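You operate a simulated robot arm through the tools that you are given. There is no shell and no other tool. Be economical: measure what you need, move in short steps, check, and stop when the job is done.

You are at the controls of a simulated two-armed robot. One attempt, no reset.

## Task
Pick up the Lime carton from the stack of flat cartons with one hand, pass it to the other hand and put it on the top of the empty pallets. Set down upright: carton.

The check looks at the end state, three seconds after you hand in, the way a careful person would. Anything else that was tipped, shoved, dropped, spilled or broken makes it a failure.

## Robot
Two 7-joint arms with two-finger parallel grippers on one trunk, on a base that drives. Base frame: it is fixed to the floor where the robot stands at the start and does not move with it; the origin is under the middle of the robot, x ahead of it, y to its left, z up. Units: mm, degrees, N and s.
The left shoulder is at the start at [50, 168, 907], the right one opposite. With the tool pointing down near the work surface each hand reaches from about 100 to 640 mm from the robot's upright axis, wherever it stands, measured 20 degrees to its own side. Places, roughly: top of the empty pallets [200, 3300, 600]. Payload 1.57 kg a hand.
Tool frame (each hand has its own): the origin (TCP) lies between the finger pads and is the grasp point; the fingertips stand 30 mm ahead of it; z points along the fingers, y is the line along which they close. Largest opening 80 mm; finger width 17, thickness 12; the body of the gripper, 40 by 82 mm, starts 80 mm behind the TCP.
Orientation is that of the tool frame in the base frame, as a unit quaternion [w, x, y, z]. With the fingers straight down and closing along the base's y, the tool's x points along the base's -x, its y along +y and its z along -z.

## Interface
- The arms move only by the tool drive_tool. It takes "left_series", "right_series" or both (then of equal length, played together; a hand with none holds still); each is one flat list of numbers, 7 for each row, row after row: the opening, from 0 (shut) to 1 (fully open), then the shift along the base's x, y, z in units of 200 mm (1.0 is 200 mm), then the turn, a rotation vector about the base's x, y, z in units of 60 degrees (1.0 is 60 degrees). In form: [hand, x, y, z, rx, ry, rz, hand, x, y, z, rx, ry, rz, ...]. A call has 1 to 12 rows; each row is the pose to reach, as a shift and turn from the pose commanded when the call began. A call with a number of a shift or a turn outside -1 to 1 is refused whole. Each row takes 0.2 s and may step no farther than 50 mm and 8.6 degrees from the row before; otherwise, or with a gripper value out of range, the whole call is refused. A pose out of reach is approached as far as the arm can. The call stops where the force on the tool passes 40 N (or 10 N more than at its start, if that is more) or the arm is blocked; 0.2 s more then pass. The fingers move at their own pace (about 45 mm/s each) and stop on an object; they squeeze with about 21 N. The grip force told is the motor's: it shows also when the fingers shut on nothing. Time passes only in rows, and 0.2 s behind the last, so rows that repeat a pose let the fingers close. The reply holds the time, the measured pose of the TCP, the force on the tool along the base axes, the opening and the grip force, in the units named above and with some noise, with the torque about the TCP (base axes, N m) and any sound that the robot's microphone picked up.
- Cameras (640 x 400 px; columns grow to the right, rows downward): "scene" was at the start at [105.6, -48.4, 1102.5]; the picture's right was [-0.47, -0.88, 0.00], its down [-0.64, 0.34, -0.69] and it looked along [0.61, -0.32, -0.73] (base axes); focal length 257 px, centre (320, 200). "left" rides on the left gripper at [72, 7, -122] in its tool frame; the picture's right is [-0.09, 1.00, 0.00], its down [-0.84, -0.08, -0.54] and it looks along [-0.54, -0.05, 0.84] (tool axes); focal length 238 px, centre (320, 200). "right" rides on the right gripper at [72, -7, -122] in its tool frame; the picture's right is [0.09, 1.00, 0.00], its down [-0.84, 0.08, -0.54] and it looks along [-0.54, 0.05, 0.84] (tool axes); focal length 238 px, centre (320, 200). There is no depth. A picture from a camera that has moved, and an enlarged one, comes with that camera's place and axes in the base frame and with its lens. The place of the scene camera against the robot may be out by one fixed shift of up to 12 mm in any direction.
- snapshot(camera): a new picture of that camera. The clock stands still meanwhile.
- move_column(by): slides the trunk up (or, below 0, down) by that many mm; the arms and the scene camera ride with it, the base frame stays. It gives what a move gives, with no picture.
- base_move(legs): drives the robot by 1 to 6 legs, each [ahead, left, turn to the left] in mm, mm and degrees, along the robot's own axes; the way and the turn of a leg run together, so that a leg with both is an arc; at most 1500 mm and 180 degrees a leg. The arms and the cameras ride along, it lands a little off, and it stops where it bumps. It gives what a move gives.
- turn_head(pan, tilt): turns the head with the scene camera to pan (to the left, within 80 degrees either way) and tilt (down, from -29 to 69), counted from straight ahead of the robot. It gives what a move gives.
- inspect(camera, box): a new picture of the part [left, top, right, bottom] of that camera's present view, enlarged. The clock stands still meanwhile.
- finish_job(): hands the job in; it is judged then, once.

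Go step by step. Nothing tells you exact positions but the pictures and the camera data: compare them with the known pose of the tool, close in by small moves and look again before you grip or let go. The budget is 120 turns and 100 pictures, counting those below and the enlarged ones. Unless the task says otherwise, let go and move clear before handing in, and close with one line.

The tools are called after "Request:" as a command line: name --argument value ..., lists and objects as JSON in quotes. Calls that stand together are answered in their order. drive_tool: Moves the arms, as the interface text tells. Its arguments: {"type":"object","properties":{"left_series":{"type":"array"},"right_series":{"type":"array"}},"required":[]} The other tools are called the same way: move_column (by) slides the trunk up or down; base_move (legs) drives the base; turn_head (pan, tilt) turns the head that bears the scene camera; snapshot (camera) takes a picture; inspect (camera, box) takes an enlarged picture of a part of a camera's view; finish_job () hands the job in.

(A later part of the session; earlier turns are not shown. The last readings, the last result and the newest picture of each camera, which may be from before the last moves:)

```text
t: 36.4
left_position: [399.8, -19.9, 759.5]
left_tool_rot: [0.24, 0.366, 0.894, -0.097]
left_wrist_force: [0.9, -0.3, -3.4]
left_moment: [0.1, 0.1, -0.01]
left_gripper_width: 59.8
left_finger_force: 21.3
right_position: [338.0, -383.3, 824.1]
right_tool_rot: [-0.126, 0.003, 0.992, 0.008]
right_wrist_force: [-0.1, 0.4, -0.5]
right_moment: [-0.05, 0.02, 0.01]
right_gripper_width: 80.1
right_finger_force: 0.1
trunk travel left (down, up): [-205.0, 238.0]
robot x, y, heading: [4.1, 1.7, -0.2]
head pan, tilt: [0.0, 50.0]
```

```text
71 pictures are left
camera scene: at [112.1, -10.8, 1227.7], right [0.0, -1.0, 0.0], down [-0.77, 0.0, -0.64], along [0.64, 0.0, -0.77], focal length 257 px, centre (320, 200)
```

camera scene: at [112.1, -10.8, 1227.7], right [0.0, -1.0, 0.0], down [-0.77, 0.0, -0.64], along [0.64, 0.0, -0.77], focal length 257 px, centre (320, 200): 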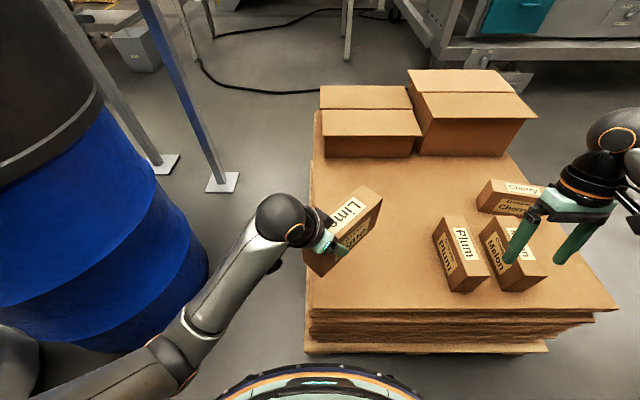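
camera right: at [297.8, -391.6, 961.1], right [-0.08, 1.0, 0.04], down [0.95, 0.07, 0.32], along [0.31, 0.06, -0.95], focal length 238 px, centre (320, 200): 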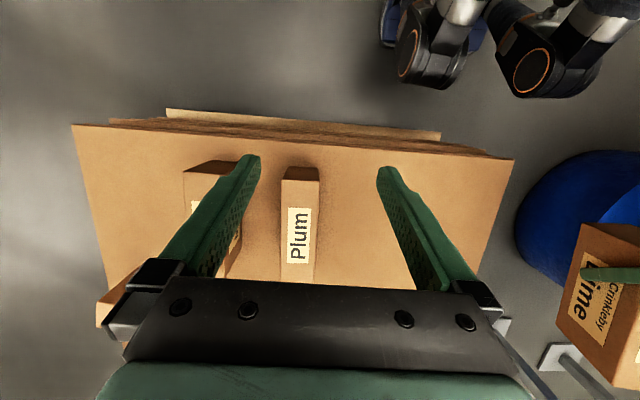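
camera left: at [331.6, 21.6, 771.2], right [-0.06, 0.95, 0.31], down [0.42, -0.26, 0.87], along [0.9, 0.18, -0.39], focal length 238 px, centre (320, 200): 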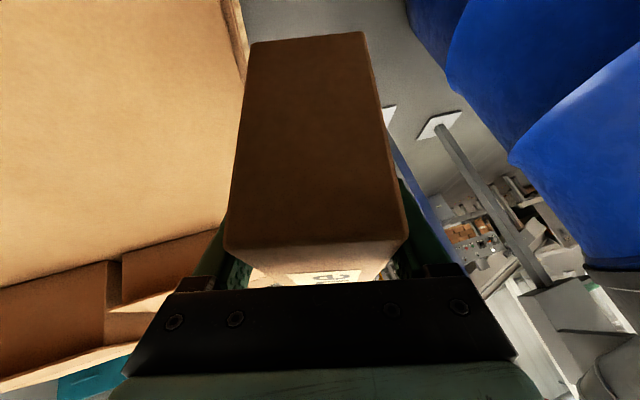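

The carton is upright with yaw ≈ -45°. I'll turn the right hand to yaw -45° and raise it, well away from the carton.

Request:
drive_tool --right_series '[1, 0.05, 0, 0.05, 0, 0, -0.125, 1, 0.1, 0, 0.1, 0, 0, -0.25, 1, 0.15, 0, 0.15, 0, 0, -0.375, 1, 0.2, 0, 0.2, 0, 0, -0.5, 1, 0.25, 0.1, 0.25, 0, 0, -0.625, 1, 0.3, 0.2, 0.25, 0, 0, -0.745]'

Request:
snapshot --camera "right"

Request:
snapshot --camera "scene"

```text
t: 37.8
left_position: [400.5, -18.9, 758.4]
left_tool_rot: [0.241, 0.366, 0.894, -0.097]
left_wrist_force: [-0.2, 0.2, -3.5]
left_moment: [0.11, 0.1, 0.04]
left_gripper_width: 60.3
left_finger_force: 21.0
right_position: [396.7, -341.3, 876.2]
right_tool_rot: [-0.114, 0.38, 0.916, 0.056]
right_wrist_force: [0.2, -0.7, 0.5]
right_moment: [0.01, 0.02, 0.02]
right_gripper_width: 80.0
right_finger_force: 0.1
trunk travel left (down, up): [-205.0, 238.0]
robot x, y, heading: [1.1, 2.3, 0.1]
head pan, tilt: [0.0, 50.0]
```

```text
70 pictures are left
camera right: at [362.3, -319.3, 1012.5], right [0.64, 0.76, 0.04], down [0.72, -0.62, 0.32], along [0.26, -0.18, -0.95], focal length 238 px, centre (320, 200)
```

right: 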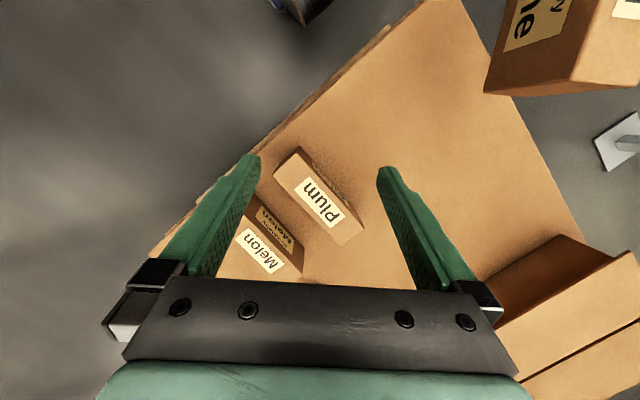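

```text
69 pictures are left
camera scene: at [112.1, -10.8, 1227.7], right [0.0, -1.0, 0.0], down [-0.77, 0.0, -0.64], along [0.64, 0.0, -0.77], focal length 257 px, centre (320, 200)
```

scene: 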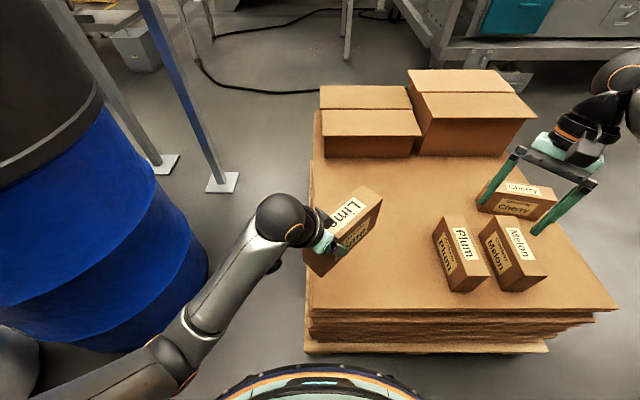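

Request:
drive_tool --right_series '[1, 0.09, 0.2, 0.02, 0, 0, 0, 1, 0.18, 0.4, 0.03, 0, 0, 0, 1, 0.27, 0.6, 0.03, 0, 0, 0, 1, 0.37, 0.8, 0.03, 0, 0, 0]'

Request:
snapshot --camera "right"

Request:
snapshot --camera "scene"

```text
t: 38.8
left_position: [400.2, -19.0, 758.3]
left_tool_rot: [0.239, 0.367, 0.894, -0.098]
left_wrist_force: [-0.1, -0.3, -3.3]
left_moment: [0.12, 0.11, -0.01]
left_gripper_width: 60.0
left_finger_force: 21.2
right_position: [471.5, -185.6, 881.6]
right_tool_rot: [-0.114, 0.38, 0.916, 0.054]
right_wrist_force: [0.3, 0.2, 0.1]
right_moment: [0.04, 0.0, 0.02]
right_gripper_width: 80.1
right_finger_force: 0.0
trunk travel left (down, up): [-205.0, 238.0]
robot x, y, heading: [-0.1, -4.0, 0.1]
head pan, tilt: [0.0, 50.0]
```

```text
68 pictures are left
camera right: at [437.6, -162.6, 1017.7], right [0.64, 0.77, 0.04], down [0.72, -0.62, 0.32], along [0.27, -0.18, -0.95], focal length 238 px, centre (320, 200)
```

right: 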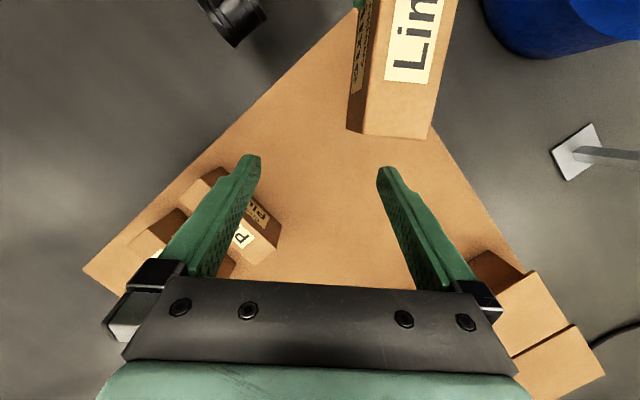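

```text
67 pictures are left
camera scene: at [112.1, -10.7, 1227.7], right [0.0, -1.0, 0.0], down [-0.77, 0.0, -0.64], along [0.64, 0.0, -0.77], focal length 257 px, centre (320, 200)
```

scene: 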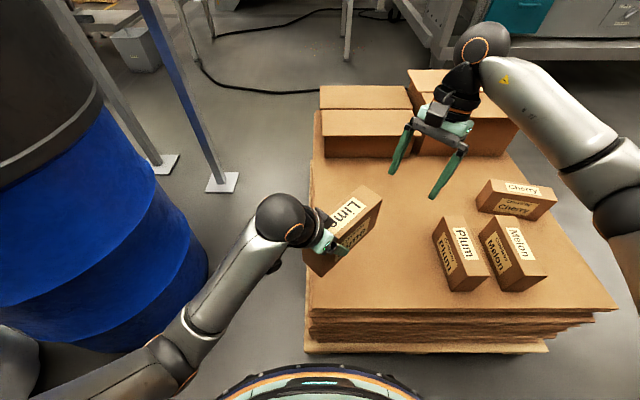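

The measured far end of the carton matches the prediction. I'll move the right hand over the far half.

Request:
drive_tool --right_series '[1, 0.03, 0.2, 0, 0, 0, 0, 1, 0.06, 0.4, 0, 0, 0, 0]'

Request:
snapshot --camera "right"

Request:
snapshot --camera "scene"

```text
t: 39.4
left_position: [400.3, -18.5, 758.3]
left_tool_rot: [0.24, 0.367, 0.894, -0.098]
left_wrist_force: [-0.8, -0.3, -4.6]
left_moment: [0.14, 0.12, 0.02]
left_gripper_width: 59.9
left_finger_force: 21.1
right_position: [484.2, -103.3, 882.2]
right_tool_rot: [-0.113, 0.38, 0.917, 0.055]
right_wrist_force: [0.3, -0.3, -0.9]
right_moment: [-0.05, -0.02, -0.03]
right_gripper_width: 80.1
right_finger_force: 0.1
trunk travel left (down, up): [-205.0, 238.0]
robot x, y, heading: [0.7, -0.2, 0.1]
head pan, tilt: [0.0, 50.0]
```

```text
66 pictures are left
camera right: at [451.1, -81.7, 1018.0], right [0.64, 0.77, 0.04], down [0.72, -0.62, 0.32], along [0.27, -0.18, -0.95], focal length 238 px, centre (320, 200)
```

right: 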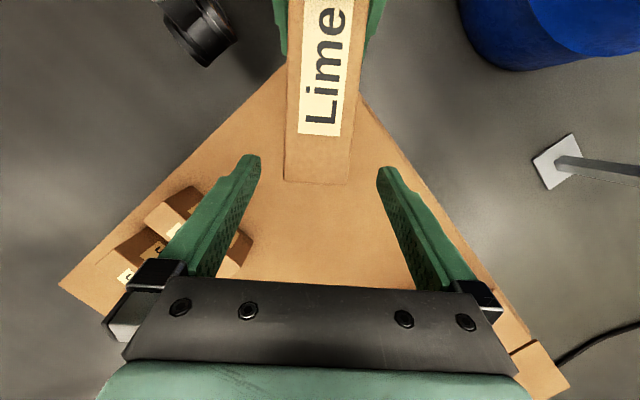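

```text
65 pictures are left
camera scene: at [112.1, -10.6, 1227.7], right [0.0, -1.0, 0.0], down [-0.77, 0.0, -0.64], along [0.64, 0.0, -0.77], focal length 257 px, centre (320, 200)
```

scene: 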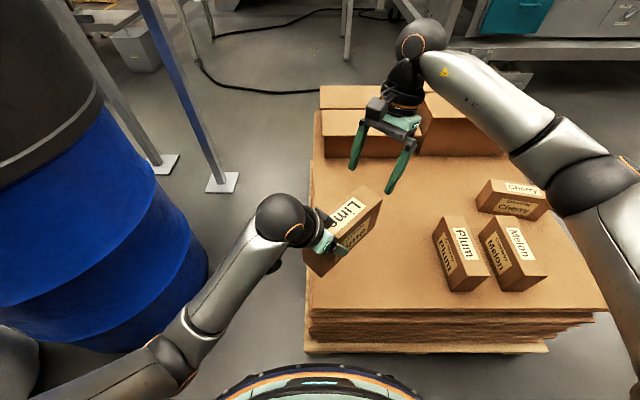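

The far edge is at (496, -114), centred between the right-hand fingers. I'll descend along the tool axis.

Request:
drive_tool --right_series '[1, -0.025, 0.026, -0.15, 0, 0, 0, 1, -0.05, 0.052, -0.3, 0, 0, 0, 1, -0.074, 0.078, -0.45, 0, 0, 0, 1, -0.097, 0.104, -0.6, 0, 0, 0]'

Request:
snapshot --camera "right"

Request:
inspect --camera "scene" --box '[240, 20, 480, 290]'

```text
t: 40.4
left_position: [399.2, -19.6, 757.9]
left_tool_rot: [0.24, 0.366, 0.894, -0.098]
left_wrist_force: [0.9, 0.3, -3.6]
left_moment: [0.07, 0.11, 0.0]
left_gripper_width: 59.9
left_finger_force: 20.9
right_position: [463.5, -83.1, 762.3]
right_tool_rot: [-0.113, 0.38, 0.916, 0.054]
right_wrist_force: [-0.8, 0.4, -0.1]
right_moment: [0.0, 0.02, -0.02]
right_gripper_width: 80.0
right_finger_force: 0.1
trunk travel left (down, up): [-205.0, 238.0]
robot x, y, heading: [-2.1, -1.8, -0.1]
head pan, tilt: [0.0, 50.0]
```

```text
64 pictures are left
camera right: at [428.9, -60.9, 898.6], right [0.64, 0.77, 0.04], down [0.72, -0.62, 0.32], along [0.27, -0.18, -0.95], focal length 238 px, centre (320, 200)
```

right: 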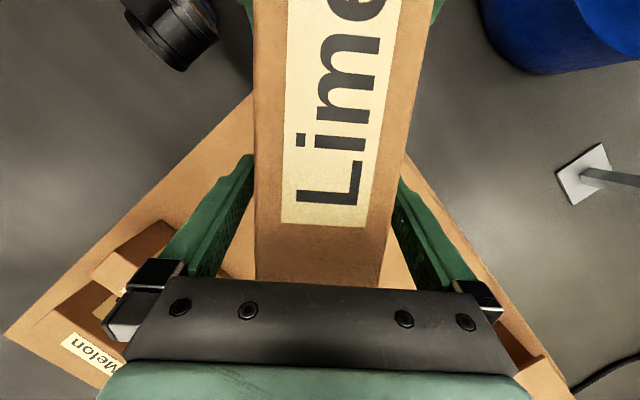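

```text
1.48 times, centred on (360, 155) of scene
camera zoom: at [112.1, -10.8, 1227.7], right [0.0, -1.0, 0.0], down [-0.77, 0.0, -0.64], along [0.64, 0.0, -0.77], focal length 381 px, centre (261, 267)
```

zoom: 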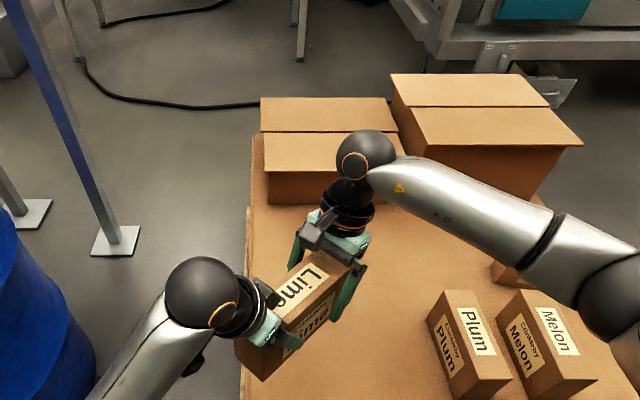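

The fingers straddle the carton symmetrically. I'll close the right hand.

Request:
drive_tool --right_series '[0, 0, 0, 0, 0, 0, 0, 0, 0, 0, 0, 0, 0, 0, 0, 0, 0, 0, 0, 0, 0, 0, 0, 0, 0, 0, 0, 0]'

```text
t: 41.4
left_position: [399.4, -20.2, 758.5]
left_tool_rot: [0.24, 0.367, 0.893, -0.098]
left_wrist_force: [-2.4, -1.5, -2.9]
left_moment: [0.73, -0.84, -0.28]
left_gripper_width: 60.1
left_finger_force: 21.5
right_position: [462.7, -82.5, 762.6]
right_tool_rot: [-0.114, 0.38, 0.917, 0.053]
right_wrist_force: [2.7, 0.9, -0.1]
right_moment: [-0.7, 0.81, 0.1]
right_gripper_width: 59.9
right_finger_force: 20.7
trunk travel left (down, up): [-205.0, 238.0]
robot x, y, heading: [-0.2, 0.3, -0.1]
head pan, tilt: [0.0, 50.0]
```

The right hand holds the carton. I'll open the left.

Request:
drive_tool --left_series '[0.3, 0, 0, 0, 0, 0, 0, 0.6, 0, 0, 0, 0, 0, 0, 1, 0, 0, 0, 0, 0, 0, 1, 0, 0, 0, 0, 0, 0, 1, 0, 0, 0, 0, 0, 0]'

Request:
snapshot --camera "left"

Request:
snapshot --camera "right"

```text
t: 42.6
left_position: [399.1, -19.8, 758.6]
left_tool_rot: [0.239, 0.367, 0.894, -0.097]
left_wrist_force: [0.4, 0.9, 0.0]
left_moment: [-0.02, 0.04, 0.02]
left_gripper_width: 79.7
left_finger_force: 0.2
right_position: [462.5, -83.2, 762.5]
right_tool_rot: [-0.114, 0.379, 0.917, 0.055]
right_wrist_force: [0.3, -0.4, -3.3]
right_moment: [-0.15, -0.13, 0.02]
right_gripper_width: 60.0
right_finger_force: 20.5
trunk travel left (down, up): [-205.0, 238.0]
robot x, y, heading: [-3.3, -0.7, 0.1]
head pan, tilt: [0.0, 50.0]
```

```text
62 pictures are left
camera left: at [315.0, 71.0, 828.4], right [0.76, 0.65, 0.05], down [0.27, -0.37, 0.89], along [0.6, -0.66, -0.46], focal length 238 px, centre (320, 200)
```

left: 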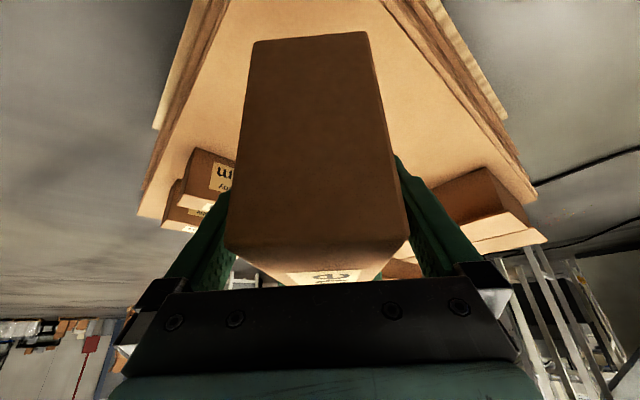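

```text
61 pictures are left
camera right: at [429.0, -61.0, 899.0], right [0.64, 0.77, 0.04], down [0.72, -0.62, 0.32], along [0.27, -0.18, -0.95], focal length 238 px, centre (320, 200)
```

right: 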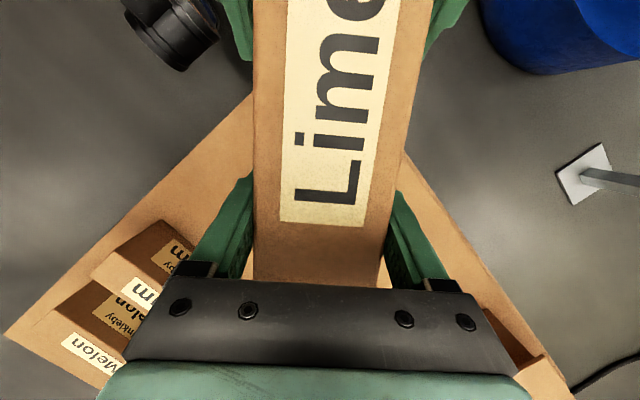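

The right hand carries the carton firmly. I'll retreat the left hand along its own axis, watching for contact.

Request:
drive_tool --left_series '[1, -0.07, 0.07, 0.17, 0, 0, 0, 1, -0.14, 0.14, 0.34, 0, 0, 0, 1, -0.21, 0.21, 0.5, 0, 0, 0, 1, -0.25, 0.35, 0.6, 0, 0, 0, 1, -0.25, 0.5, 0.6, 0, 0, 0, 1, -0.25, 0.7, 0.6, 0, 0, 0]'

Request:
snapshot --camera "scene"

```text
t: 44.0
left_position: [350.9, 119.4, 877.2]
left_tool_rot: [0.24, 0.367, 0.893, -0.098]
left_wrist_force: [0.4, -0.4, 0.3]
left_moment: [-0.01, 0.0, -0.01]
left_gripper_width: 79.9
left_finger_force: 0.1
right_position: [463.1, -81.6, 762.9]
right_tool_rot: [-0.113, 0.379, 0.917, 0.054]
right_wrist_force: [0.2, 1.2, -4.0]
right_moment: [-0.14, -0.14, -0.01]
right_gripper_width: 60.0
right_finger_force: 21.1
trunk travel left (down, up): [-205.0, 238.0]
robot x, y, heading: [-1.9, -1.0, -0.0]
head pan, tilt: [0.0, 50.0]
```

```text
60 pictures are left
camera scene: at [112.0, -10.7, 1227.7], right [0.0, -1.0, 0.0], down [-0.77, 0.0, -0.64], along [0.64, 0.0, -0.77], focal length 257 px, centre (320, 200)
```

scene: 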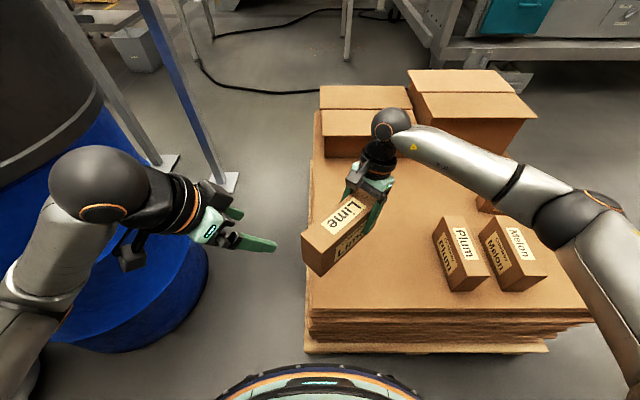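

The handover is done. I'll raise the carton, turn the right hand back to yaw 0 so the load is compact, and then back away from the stack.

Request:
drive_tool --right_series '[0, 0, 0, 0.15, 0, 0, 0, 0, 0, -0.05, 0.3, 0, 0, 0.125, 0, 0, -0.1, 0.3, 0, 0, 0.25, 0, 0, -0.15, 0.3, 0, 0, 0.375, 0, 0, -0.2, 0.3, 0, 0, 0.5, 0, 0, -0.25, 0.3, 0, 0, 0.625, 0, -0.05, -0.3, 0.3, 0, 0, 0.75]'

Request:
base_move --legs '[[-300, 0, 0]]'

Request:
turn_head --pan 80 --tilt 25

Request:
snapshot --camera "scene"

```text
t: 45.6
left_position: [350.9, 118.8, 877.2]
left_tool_rot: [0.24, 0.367, 0.893, -0.097]
left_wrist_force: [0.1, -0.4, -0.4]
left_moment: [0.02, -0.01, 0.02]
left_gripper_width: 80.1
left_finger_force: 0.1
right_position: [452.6, -143.5, 821.4]
right_tool_rot: [-0.126, -0.003, 0.992, 0.007]
right_wrist_force: [0.4, 0.9, -3.1]
right_moment: [0.04, -0.16, 0.0]
right_gripper_width: 59.9
right_finger_force: 20.6
trunk travel left (down, up): [-205.0, 238.0]
robot x, y, heading: [-1.6, 0.8, -0.1]
head pan, tilt: [0.0, 50.0]
```

```text
t: 47.7
left_position: [49.6, 118.1, 878.0]
left_tool_rot: [0.239, 0.366, 0.894, -0.097]
left_wrist_force: [-0.2, -0.1, 0.8]
left_moment: [0.0, -0.03, 0.03]
left_gripper_width: 79.9
left_finger_force: 0.0
right_position: [153.2, -142.6, 821.6]
right_tool_rot: [-0.126, -0.001, 0.992, 0.007]
right_wrist_force: [-0.5, 0.3, -4.3]
right_moment: [0.03, -0.18, 0.03]
right_gripper_width: 59.9
right_finger_force: 20.7
trunk travel left (down, up): [-205.0, 238.0]
robot x, y, heading: [-297.6, 2.0, 0.0]
head pan, tilt: [0.0, 50.0]
```

```text
t: 49.2
left_position: [50.8, 119.8, 877.3]
left_tool_rot: [0.239, 0.366, 0.894, -0.098]
left_wrist_force: [-0.4, -0.7, 0.8]
left_moment: [0.06, -0.01, -0.03]
left_gripper_width: 80.1
left_finger_force: 0.0
right_position: [153.0, -143.2, 821.3]
right_tool_rot: [-0.126, -0.001, 0.992, 0.007]
right_wrist_force: [0.8, 0.7, -4.0]
right_moment: [-0.05, -0.21, -0.02]
right_gripper_width: 60.0
right_finger_force: 20.9
trunk travel left (down, up): [-205.0, 238.0]
robot x, y, heading: [-302.6, -2.8, -0.0]
head pan, tilt: [80.0, 25.0]
```

```text
59 pictures are left
camera scene: at [-249.1, 79.6, 1265.2], right [0.99, -0.17, 0.0], down [-0.07, -0.42, -0.91], along [0.16, 0.89, -0.42], focal length 257 px, centre (320, 200)
```

scene: 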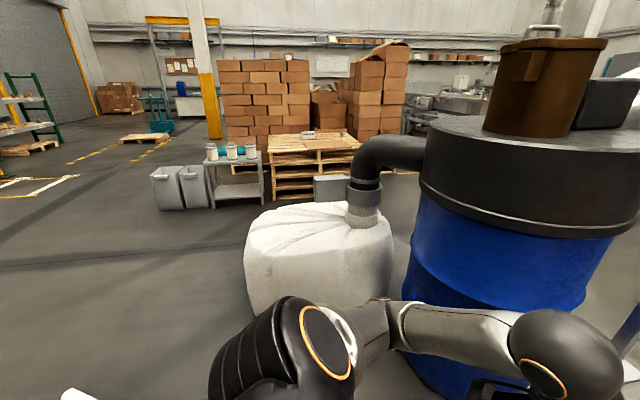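

There's a clear way to the pallets to the left of the white bag. I'll turn left in place to face +y and look.

Request:
base_move --legs '[[0, 0, 90]]'

Request:
turn_head --pan 20 --tilt 30

Request:
snapshot --camera "scene"

```text
t: 53.4
left_position: [-413.9, 351.7, 876.8]
left_tool_rot: [0.239, -0.367, 0.894, 0.099]
left_wrist_force: [-0.2, 0.7, -0.3]
left_moment: [-0.02, -0.01, 0.02]
left_gripper_width: 80.0
left_finger_force: 0.0
right_position: [-151.9, 451.3, 822.0]
right_tool_rot: [-0.095, -0.697, 0.706, -0.084]
right_wrist_force: [0.8, -1.0, -4.3]
right_moment: [0.18, -0.03, 0.0]
right_gripper_width: 59.8
right_finger_force: 20.8
trunk travel left (down, up): [-205.0, 238.0]
robot x, y, heading: [-303.7, 0.2, 89.4]
head pan, tilt: [80.0, 25.0]
```

```text
t: 54.7
left_position: [-414.0, 351.4, 877.1]
left_tool_rot: [0.24, -0.366, 0.894, 0.099]
left_wrist_force: [0.2, 0.5, 0.1]
left_moment: [0.01, 0.0, 0.01]
left_gripper_width: 80.1
left_finger_force: 0.0
right_position: [-151.2, 450.4, 821.3]
right_tool_rot: [-0.094, -0.697, 0.706, -0.084]
right_wrist_force: [0.0, 0.2, -3.3]
right_moment: [0.18, -0.01, 0.01]
right_gripper_width: 59.9
right_finger_force: 21.1
trunk travel left (down, up): [-205.0, 238.0]
robot x, y, heading: [-301.3, -0.9, 89.4]
head pan, tilt: [20.0, 30.0]
```

```text
58 pictures are left
camera scene: at [-334.6, 114.5, 1257.2], right [0.94, 0.33, 0.0], down [0.17, -0.47, -0.87], along [-0.29, 0.82, -0.5], focal length 257 px, centre (320, 200)
```

scene: 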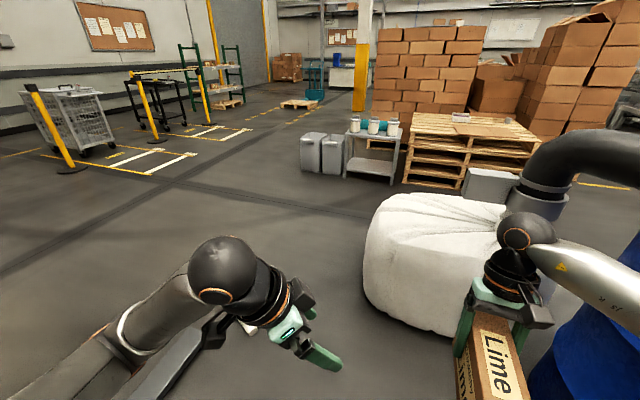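

The pallets' near face is at y≈2850, with a grey bin in front at x≳275 and a jar table at x≲-440. There is something white on the floor behind my left hand, so I'll check it.

Request:
turn_head --pan 60 --tilt 40

Request:
snapshot --camera "scene"

Request:
turn_head --pan 20 --tilt 20

Request:
inspect --camera "scene" --box '[320, 100, 600, 280]'

```text
t: 55.8
left_position: [-415.9, 351.9, 877.8]
left_tool_rot: [0.238, -0.367, 0.894, 0.099]
left_wrist_force: [-0.8, -0.5, 0.4]
left_moment: [0.04, -0.02, -0.02]
left_gripper_width: 79.6
left_finger_force: 0.2
right_position: [-151.6, 452.3, 821.5]
right_tool_rot: [-0.095, -0.697, 0.706, -0.084]
right_wrist_force: [0.3, 0.3, -3.4]
right_moment: [0.18, -0.02, 0.04]
right_gripper_width: 59.8
right_finger_force: 21.2
trunk travel left (down, up): [-205.0, 238.0]
robot x, y, heading: [-303.9, 2.0, 89.2]
head pan, tilt: [60.0, 40.0]
```

```text
57 pictures are left
camera scene: at [-377.7, 72.6, 1241.9], right [0.51, 0.86, 0.0], down [0.55, -0.33, -0.77], along [-0.66, 0.39, -0.64], focal length 257 px, centre (320, 200)
```

scene: 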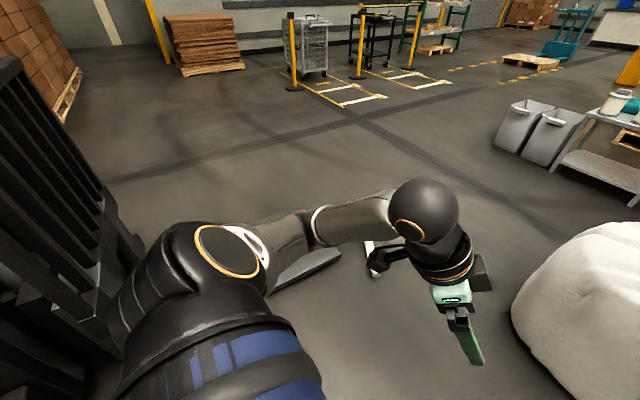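

```text
t: 56.9
left_position: [-415.1, 351.5, 877.2]
left_tool_rot: [0.239, -0.367, 0.894, 0.099]
left_wrist_force: [-0.3, 0.2, 0.0]
left_moment: [0.03, 0.01, -0.01]
left_gripper_width: 80.1
left_finger_force: 0.1
right_position: [-151.4, 451.6, 820.0]
right_tool_rot: [-0.095, -0.697, 0.706, -0.084]
right_wrist_force: [-0.6, -0.2, -3.3]
right_moment: [0.18, 0.0, -0.03]
right_gripper_width: 59.9
right_finger_force: 21.6
trunk travel left (down, up): [-205.0, 238.0]
robot x, y, heading: [-299.4, -1.3, 89.3]
head pan, tilt: [20.0, 20.0]
```

```text
2.22 times, centred on (460, 190) of scene
camera zoom: at [-335.5, 117.0, 1273.3], right [0.94, 0.33, 0.0], down [0.11, -0.32, -0.94], along [-0.31, 0.89, -0.34], focal length 571 px, centre (9, 222)
```

zoom: 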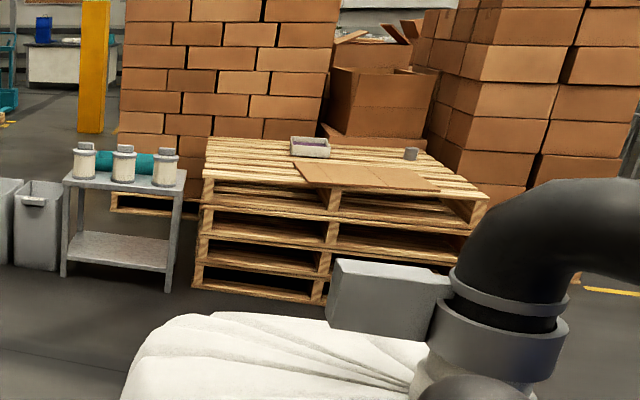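

A forklift or pallet truck with forks on the floor stands to my left (tips near y≈850). I'll drive ahead a bit and measure the gap between the forks and the bag.

Request:
base_move --legs '[[350, 0, 0]]'

Request:
turn_head --pan 75 --tilt 45

Request:
snapshot --camera "scene"

Request:
turn_head --pan 20 --tilt 55

Request:
snapshot --camera "scene"

```text
t: 59.1
left_position: [-409.1, 706.0, 877.8]
left_tool_rot: [0.239, -0.366, 0.894, 0.099]
left_wrist_force: [-0.1, 0.6, 0.1]
left_moment: [-0.04, 0.02, -0.04]
left_gripper_width: 80.1
left_finger_force: 0.0
right_position: [-144.0, 804.4, 820.8]
right_tool_rot: [-0.095, -0.696, 0.707, -0.084]
right_wrist_force: [-0.1, -0.1, -3.2]
right_moment: [0.16, -0.03, -0.02]
right_gripper_width: 60.1
right_finger_force: 21.1
trunk travel left (down, up): [-205.0, 238.0]
robot x, y, heading: [-295.7, 351.9, 89.1]
head pan, tilt: [20.0, 20.0]
```

```text
t: 60.4
left_position: [-409.2, 706.0, 879.3]
left_tool_rot: [0.238, -0.365, 0.894, 0.099]
left_wrist_force: [-0.2, -0.8, -1.2]
left_moment: [0.0, -0.03, 0.01]
left_gripper_width: 79.9
left_finger_force: 0.2
right_position: [-143.7, 803.4, 821.3]
right_tool_rot: [-0.095, -0.696, 0.707, -0.083]
right_wrist_force: [0.3, -1.5, -4.2]
right_moment: [0.16, 0.01, -0.01]
right_gripper_width: 59.8
right_finger_force: 20.5
trunk travel left (down, up): [-205.0, 238.0]
robot x, y, heading: [-295.0, 351.6, 89.1]
head pan, tilt: [75.0, 45.0]
```

```text
55 pictures are left
camera scene: at [-377.7, 405.3, 1234.7], right [0.27, 0.96, 0.0], down [0.68, -0.19, -0.71], along [-0.68, 0.19, -0.71], focal length 257 px, centre (320, 200)
```

scene: 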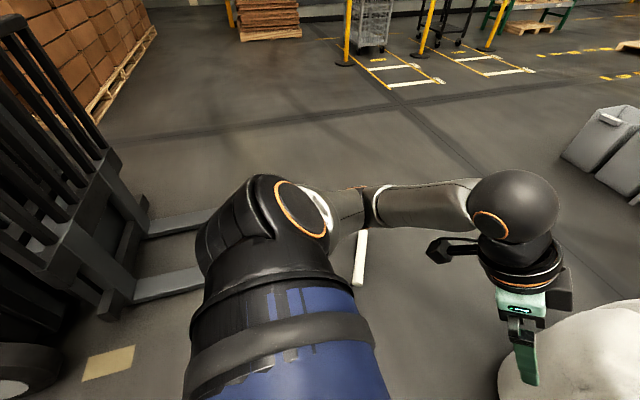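

```text
t: 61.6
left_position: [-407.8, 705.1, 877.5]
left_tool_rot: [0.239, -0.365, 0.894, 0.099]
left_wrist_force: [0.2, 0.3, 0.0]
left_moment: [-0.01, 0.02, -0.05]
left_gripper_width: 80.3
left_finger_force: 0.0
right_position: [-144.3, 803.6, 821.8]
right_tool_rot: [-0.094, -0.696, 0.707, -0.084]
right_wrist_force: [-0.7, -0.6, -4.2]
right_moment: [0.16, 0.02, 0.02]
right_gripper_width: 60.1
right_finger_force: 20.9
trunk travel left (down, up): [-205.0, 238.0]
robot x, y, heading: [-295.9, 350.5, 89.0]
head pan, tilt: [20.0, 55.0]
```

```text
54 pictures are left
camera scene: at [-323.2, 451.1, 1221.2], right [0.94, 0.33, 0.0], down [0.27, -0.77, -0.57], along [-0.19, 0.54, -0.82], focal length 257 px, centre (320, 200)
```

scene: 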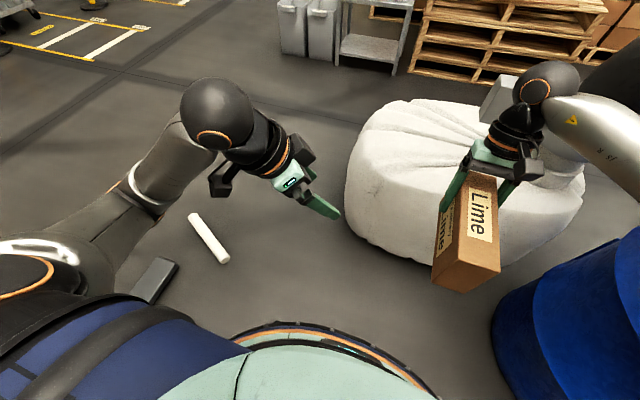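

There's a white tube on the floor near (-910, 750) to (-1250, 920), and the bag's left edge is near (-430, 1210). I must pass between them. I'll move up and measure again from closer.

Request:
base_move --legs '[[250, 30, 1]]'

Request:
turn_head --pan 45 --tilt 69

Request:
snapshot --camera "scene"

Request:
turn_head --pan 0 --tilt 69

Request:
snapshot --camera "scene"

```text
t: 63.4
left_position: [-441.5, 949.5, 876.9]
left_tool_rot: [0.238, -0.372, 0.892, 0.1]
left_wrist_force: [0.5, -0.9, -1.3]
left_moment: [0.0, 0.02, -0.01]
left_gripper_width: 79.9
left_finger_force: 0.1
right_position: [-179.5, 1051.8, 822.2]
right_tool_rot: [-0.095, -0.7, 0.702, -0.084]
right_wrist_force: [0.6, 0.1, -4.0]
right_moment: [0.18, 0.01, -0.01]
right_gripper_width: 59.9
right_finger_force: 20.9
trunk travel left (down, up): [-205.0, 238.0]
robot x, y, heading: [-323.9, 597.4, 89.8]
head pan, tilt: [20.0, 55.0]
```

```text
t: 64.3
left_position: [-440.4, 948.3, 877.7]
left_tool_rot: [0.24, -0.372, 0.891, 0.1]
left_wrist_force: [0.0, 0.7, 0.3]
left_moment: [0.02, 0.04, -0.01]
left_gripper_width: 79.9
left_finger_force: 0.1
right_position: [-179.0, 1052.5, 821.4]
right_tool_rot: [-0.094, -0.7, 0.702, -0.084]
right_wrist_force: [0.1, -0.7, -3.3]
right_moment: [0.17, 0.0, -0.01]
right_gripper_width: 59.9
right_finger_force: 20.6
trunk travel left (down, up): [-205.0, 238.0]
robot x, y, heading: [-324.6, 602.2, 89.8]
head pan, tilt: [45.0, 68.8]
```

```text
53 pictures are left
camera scene: at [-367.4, 667.8, 1205.8], right [0.71, 0.71, 0.0], down [0.66, -0.66, -0.36], along [-0.26, 0.26, -0.93], focal length 257 px, centre (320, 200)
```

scene: 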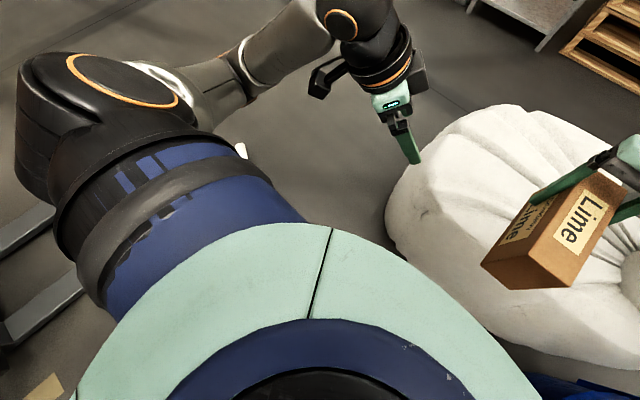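

```text
t: 65.4
left_position: [-441.8, 947.4, 878.0]
left_tool_rot: [0.239, -0.371, 0.892, 0.1]
left_wrist_force: [0.2, -0.4, -0.2]
left_moment: [0.03, 0.02, 0.01]
left_gripper_width: 79.7
left_finger_force: 0.0
right_position: [-180.1, 1051.3, 820.9]
right_tool_rot: [-0.095, -0.701, 0.702, -0.085]
right_wrist_force: [-0.5, -0.1, -4.3]
right_moment: [0.19, 0.01, 0.01]
right_gripper_width: 59.9
right_finger_force: 21.4
trunk travel left (down, up): [-205.0, 238.0]
robot x, y, heading: [-323.4, 599.0, 89.7]
head pan, tilt: [0.0, 68.8]
```

```text
52 pictures are left
camera scene: at [-327.9, 684.0, 1205.8], right [1.0, 0.0, 0.0], down [0.0, -0.93, -0.36], along [0.0, 0.36, -0.93], focal length 257 px, centre (320, 200)
```

scene: 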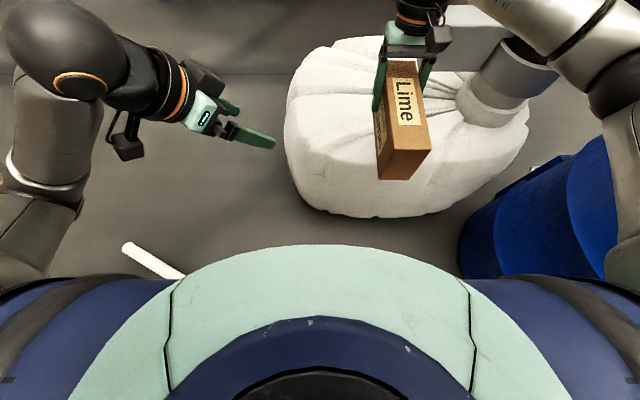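

The gap is about 640 mm and the base is roughly 560 mm or less across. I'll drive diagonally through its middle and pause halfway to check.

Request:
base_move --legs '[[215, 200, 0.2]]'

Request:
turn_head --pan 0 --tilt 69

Request:
snapshot --camera "scene"

Request:
snapshot --camera "left"

```text
t: 67.8
left_position: [-642.6, 1122.2, 877.8]
left_tool_rot: [0.238, -0.373, 0.891, 0.101]
left_wrist_force: [0.2, -0.1, -0.1]
left_moment: [0.01, 0.04, 0.02]
left_gripper_width: 80.0
left_finger_force: 0.1
right_position: [-381.9, 1224.6, 820.7]
right_tool_rot: [-0.094, -0.701, 0.702, -0.084]
right_wrist_force: [0.6, -0.6, -4.1]
right_moment: [0.16, -0.01, -0.02]
right_gripper_width: 59.8
right_finger_force: 21.2
trunk travel left (down, up): [-205.0, 238.0]
robot x, y, heading: [-531.2, 769.5, 90.0]
head pan, tilt: [0.0, 68.8]
```

```text
t: 68.4
left_position: [-642.2, 1121.6, 877.5]
left_tool_rot: [0.238, -0.372, 0.891, 0.101]
left_wrist_force: [0.1, -0.1, -1.2]
left_moment: [0.0, -0.01, -0.03]
left_gripper_width: 79.6
left_finger_force: 0.1
right_position: [-381.7, 1225.3, 820.2]
right_tool_rot: [-0.095, -0.701, 0.702, -0.084]
right_wrist_force: [0.2, 0.4, -2.5]
right_moment: [0.19, 0.05, 0.05]
right_gripper_width: 60.1
right_finger_force: 21.4
trunk travel left (down, up): [-205.0, 238.0]
robot x, y, heading: [-526.0, 772.2, 89.9]
head pan, tilt: [0.0, 68.8]
```

```text
51 pictures are left
camera scene: at [-529.3, 856.6, 1205.8], right [1.0, 0.0, 0.0], down [0.0, -0.93, -0.36], along [0.0, 0.36, -0.93], focal length 257 px, centre (320, 200)
```

scene: 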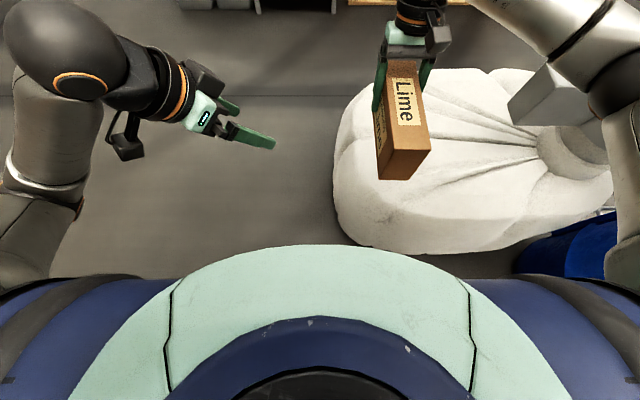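

```text
50 pictures are left
camera left: at [-736.0, 1038.1, 947.5], right [-0.65, 0.76, 0.05], down [0.37, 0.27, 0.89], along [0.66, 0.6, -0.46], focal length 238 px, centre (320, 200)
```

left: 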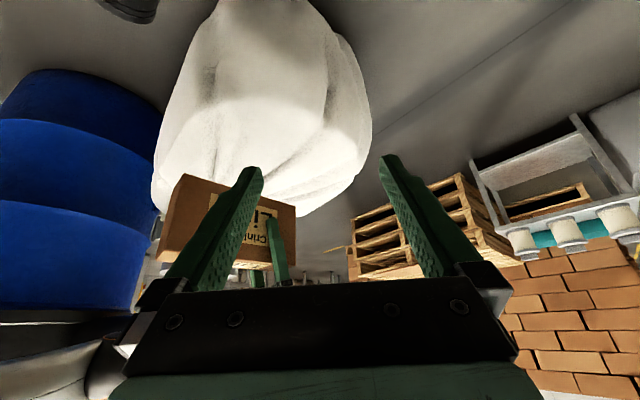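

Request:
base_move --legs '[[229, 144, 0]]'

```text
t: 69.1
left_position: [-643.6, 1122.5, 877.6]
left_tool_rot: [0.239, -0.371, 0.892, 0.1]
left_wrist_force: [0.1, 0.3, -0.3]
left_moment: [0.02, -0.01, 0.02]
left_gripper_width: 80.3
left_finger_force: 0.0
right_position: [-380.2, 1222.6, 818.8]
right_tool_rot: [-0.095, -0.7, 0.703, -0.085]
right_wrist_force: [-0.5, 0.1, -3.0]
right_moment: [0.15, 0.02, 0.01]
right_gripper_width: 59.9
right_finger_force: 20.7
trunk travel left (down, up): [-205.0, 238.0]
robot x, y, heading: [-524.4, 769.6, 89.8]
head pan, tilt: [0.0, 68.8]
stopped in leg 1: the robot was blocked; the commanded pose is now the measured one
```

Something blocked the base. I'll look at the right side and along the front.

Request:
turn_head --pan -55 --tilt 50

Request:
snapshot --camera "scene"

Request:
turn_head --pan 75 --tilt 60

Request:
snapshot --camera "scene"

Request:
snapshot --camera "right"

```text
t: 70.4
left_position: [-642.5, 1122.1, 877.3]
left_tool_rot: [0.239, -0.371, 0.892, 0.1]
left_wrist_force: [0.2, 0.1, 0.5]
left_moment: [0.01, 0.01, 0.01]
left_gripper_width: 80.1
left_finger_force: 0.0
right_position: [-381.6, 1223.4, 820.6]
right_tool_rot: [-0.093, -0.701, 0.702, -0.084]
right_wrist_force: [0.0, -0.1, -3.3]
right_moment: [0.17, 0.02, 0.04]
right_gripper_width: 60.0
right_finger_force: 20.9
trunk travel left (down, up): [-205.0, 238.0]
robot x, y, heading: [-528.0, 769.9, 89.6]
head pan, tilt: [-55.0, 50.0]
```

```text
49 pictures are left
camera scene: at [-466.8, 844.9, 1227.7], right [0.57, -0.82, 0.0], down [-0.63, -0.44, -0.64], along [0.53, 0.37, -0.77], focal length 257 px, centre (320, 200)
```

scene: 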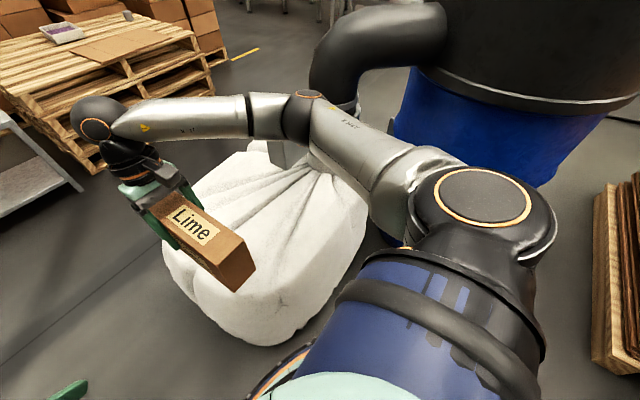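

```text
t: 72.5
left_position: [-642.3, 1122.3, 879.0]
left_tool_rot: [0.239, -0.371, 0.892, 0.101]
left_wrist_force: [0.2, 0.2, 0.4]
left_moment: [-0.02, 0.0, 0.04]
left_gripper_width: 80.2
left_finger_force: 0.1
right_position: [-380.6, 1223.8, 820.7]
right_tool_rot: [-0.094, -0.7, 0.703, -0.084]
right_wrist_force: [0.5, -0.4, -3.7]
right_moment: [0.16, -0.03, 0.04]
right_gripper_width: 59.9
right_finger_force: 21.2
trunk travel left (down, up): [-205.0, 238.0]
robot x, y, heading: [-524.9, 769.8, 89.8]
head pan, tilt: [75.0, 60.0]
```

```text
48 pictures are left
camera scene: at [-594.3, 818.4, 1215.2], right [0.26, 0.96, 0.0], down [0.84, -0.23, -0.5], along [-0.48, 0.13, -0.87], focal length 257 px, centre (320, 200)
```

scene: 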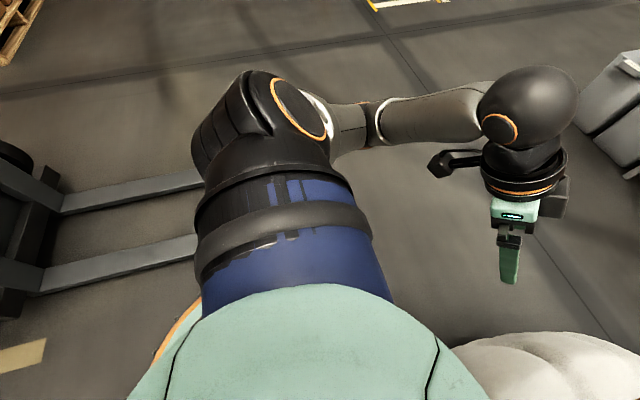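

```text
47 pictures are left
camera right: at [-372.4, 1185.2, 956.5], right [-1.0, -0.08, 0.04], down [-0.07, 0.95, 0.32], along [-0.06, 0.31, -0.95], focal length 238 px, centre (320, 200)
```

right: 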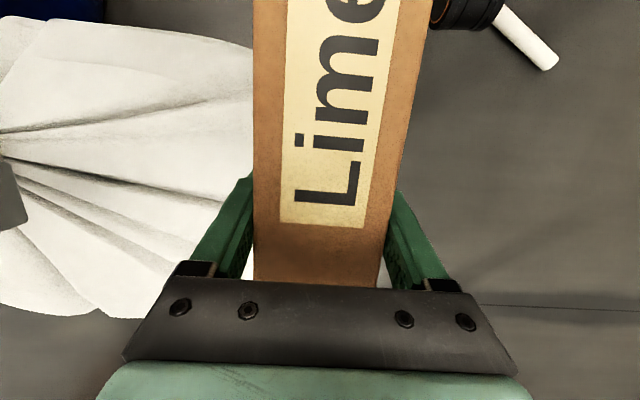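

The right elbow has most likely come up against the black pipe. I'll back off slightly along the same line and then raise the trunk so the arm passes above it.

Request:
base_move --legs '[[-50, -40, 0]]'

Request:
turn_head --pan -55 --tilt 40

Request:
snapshot --camera "scene"

```text
t: 73.5
left_position: [-603.2, 1072.0, 877.7]
left_tool_rot: [0.239, -0.371, 0.892, 0.1]
left_wrist_force: [-0.7, -0.1, -0.3]
left_moment: [0.0, -0.01, -0.02]
left_gripper_width: 80.0
left_finger_force: 0.1
right_position: [-342.3, 1174.8, 820.6]
right_tool_rot: [-0.094, -0.701, 0.702, -0.085]
right_wrist_force: [0.9, -0.4, -2.8]
right_moment: [0.14, 0.03, -0.04]
right_gripper_width: 59.8
right_finger_force: 20.8
trunk travel left (down, up): [-205.0, 238.0]
robot x, y, heading: [-486.7, 721.5, 89.9]
head pan, tilt: [75.0, 60.0]
```

```text
t: 75.6
left_position: [-602.7, 1072.7, 877.2]
left_tool_rot: [0.239, -0.372, 0.891, 0.1]
left_wrist_force: [0.3, -0.5, 0.8]
left_moment: [0.03, 0.0, -0.01]
left_gripper_width: 80.1
left_finger_force: 0.0
right_position: [-341.8, 1174.7, 820.4]
right_tool_rot: [-0.094, -0.7, 0.703, -0.084]
right_wrist_force: [-0.2, 0.2, -3.6]
right_moment: [0.18, -0.05, -0.01]
right_gripper_width: 59.5
right_finger_force: 21.2
trunk travel left (down, up): [-205.0, 238.0]
robot x, y, heading: [-486.1, 723.5, 89.5]
head pan, tilt: [-55.0, 40.0]
```

```text
46 pictures are left
camera scene: at [-420.9, 799.9, 1241.9], right [0.57, -0.82, 0.0], down [-0.53, -0.37, -0.77], along [0.63, 0.44, -0.64], focal length 257 px, centre (320, 200)
```

scene: 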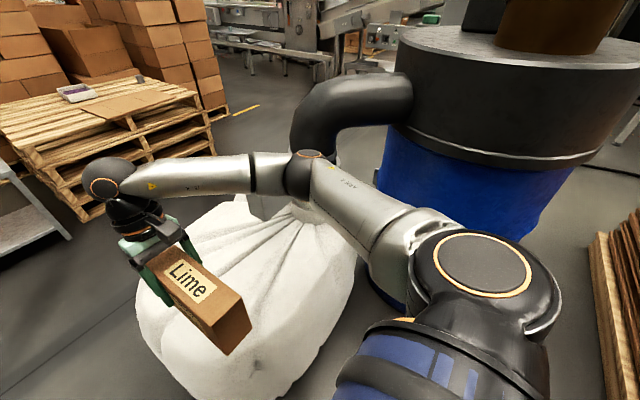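

Request:
move_column --by 220

Request:
base_move --legs '[[60, 48, 0]]'

Request:
snapshot --camera "scene"

```text
t: 78.0
left_position: [-603.1, 1071.6, 1098.3]
left_tool_rot: [0.238, -0.371, 0.892, 0.101]
left_wrist_force: [-0.2, 0.7, -0.3]
left_moment: [0.0, 0.01, 0.05]
left_gripper_width: 79.9
left_finger_force: 0.0
right_position: [-340.0, 1174.7, 1040.2]
right_tool_rot: [-0.094, -0.7, 0.703, -0.084]
right_wrist_force: [-0.4, -0.1, -4.4]
right_moment: [0.2, 0.0, -0.02]
right_gripper_width: 59.8
right_finger_force: 20.7
trunk travel left (down, up): [-425.0, 18.0]
robot x, y, heading: [-487.7, 721.9, 89.8]
head pan, tilt: [-55.0, 40.0]
```

```text
t: 79.2
left_position: [-655.0, 1124.4, 1098.3]
left_tool_rot: [0.239, -0.371, 0.892, 0.1]
left_wrist_force: [0.4, -0.4, -0.3]
left_moment: [0.0, 0.0, 0.0]
left_gripper_width: 79.8
left_finger_force: 0.1
right_position: [-392.2, 1226.4, 1040.0]
right_tool_rot: [-0.094, -0.699, 0.703, -0.085]
right_wrist_force: [0.0, -0.7, -4.2]
right_moment: [0.16, 0.01, 0.04]
right_gripper_width: 60.1
right_finger_force: 21.1
trunk travel left (down, up): [-425.0, 18.0]
robot x, y, heading: [-537.1, 773.2, 89.8]
head pan, tilt: [-55.0, 40.0]
stopped in leg 1: the robot was blocked; the commanded pose is now the measured one
```

```text
45 pictures are left
camera scene: at [-471.8, 852.1, 1461.9], right [0.57, -0.82, 0.0], down [-0.53, -0.37, -0.77], along [0.63, 0.44, -0.64], focal length 257 px, centre (320, 200)
```

scene: 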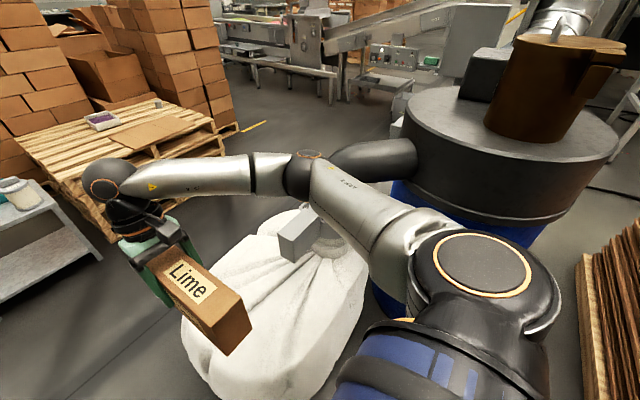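

The block is at base level: the front-right corner of the base against the bag. I'll back up, turn to 126° so the base's sides run parallel to the gap, and go straight through.

Request:
base_move --legs '[[-200, -147, 0], [0, 0, 36]]'

Request:
turn_head --pan 0 --tilt 60

Request:
snapshot --camera "scene"

```text
t: 82.8
left_position: [-691.9, 794.3, 1097.9]
left_tool_rot: [0.197, -0.624, 0.737, 0.168]
left_wrist_force: [0.1, 0.1, 0.1]
left_moment: [0.0, -0.01, 0.02]
left_gripper_width: 80.1
left_finger_force: 0.1
right_position: [-536.2, 1029.2, 1039.1]
right_tool_rot: [0.064, 0.88, -0.458, 0.11]
right_wrist_force: [0.9, 0.3, -3.9]
right_moment: [0.15, 0.1, 0.02]
right_gripper_width: 60.0
right_finger_force: 20.9
trunk travel left (down, up): [-425.0, 18.0]
robot x, y, heading: [-394.1, 575.4, 125.2]
head pan, tilt: [-55.0, 40.0]
```

```text
t: 84.1
left_position: [-691.6, 793.0, 1098.2]
left_tool_rot: [0.198, -0.623, 0.738, 0.168]
left_wrist_force: [0.6, -0.2, -0.2]
left_moment: [-0.01, 0.03, -0.02]
left_gripper_width: 80.0
left_finger_force: 0.0
right_position: [-536.6, 1029.0, 1040.0]
right_tool_rot: [0.064, 0.88, -0.458, 0.109]
right_wrist_force: [-0.4, 0.8, -3.9]
right_moment: [0.16, 0.1, 0.02]
right_gripper_width: 60.0
right_finger_force: 21.4
trunk travel left (down, up): [-425.0, 18.0]
robot x, y, heading: [-391.9, 578.1, 125.0]
head pan, tilt: [0.0, 60.0]
```

```text
44 pictures are left
camera scene: at [-459.7, 652.6, 1435.2], right [0.82, 0.57, 0.0], down [0.5, -0.71, -0.5], along [-0.29, 0.41, -0.87], focal length 257 px, centre (320, 200)
```

scene: 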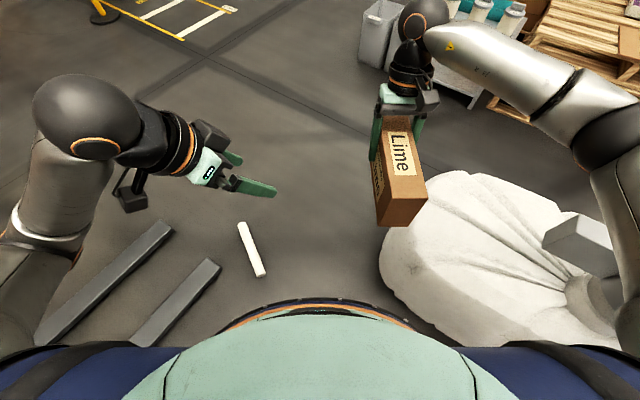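

Request:
inspect --camera "scene" --box '[120, 220, 520, 400]'

Request:
snapshot --camera "right"

Request:
snapshot --camera "left"

```text
1.60 times, centred on (320, 310) of scene
camera zoom: at [-459.7, 652.6, 1435.2], right [0.82, 0.57, 0.0], down [0.5, -0.71, -0.5], along [-0.29, 0.41, -0.87], focal length 411 px, centre (320, 24)
```

zoom: 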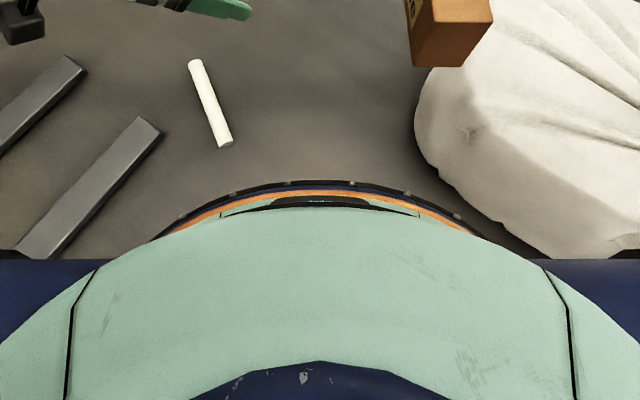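

```text
42 pictures are left
camera right: at [-507.3, 1002.1, 1176.2], right [-0.77, -0.64, 0.04], down [-0.6, 0.73, 0.32], along [-0.23, 0.22, -0.95], focal length 238 px, centre (320, 200)
```

right: 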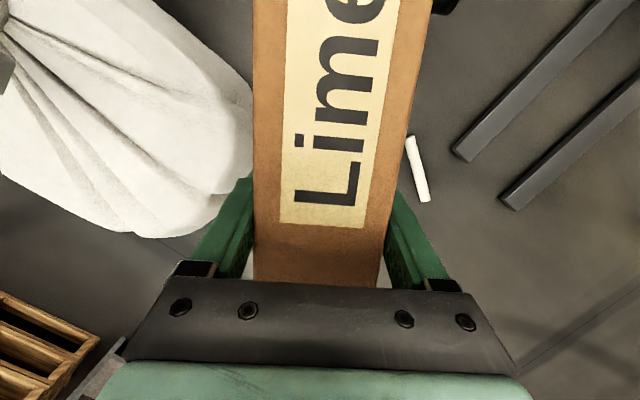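

```text
41 pictures are left
camera left: at [-720.4, 673.7, 1167.6], right [-0.97, 0.24, 0.05], down [0.15, 0.43, 0.89], along [0.2, 0.87, -0.46], focal length 238 px, centre (320, 200)
```

left: 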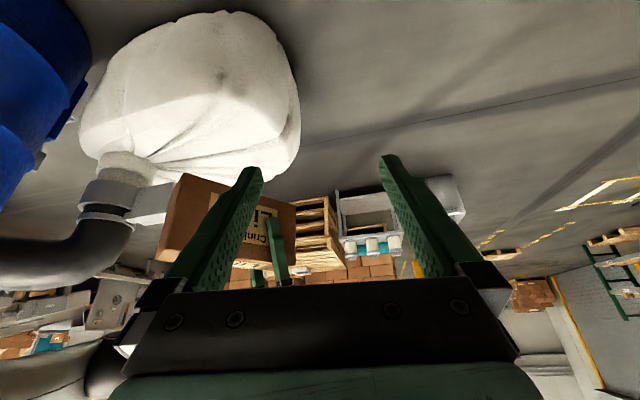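

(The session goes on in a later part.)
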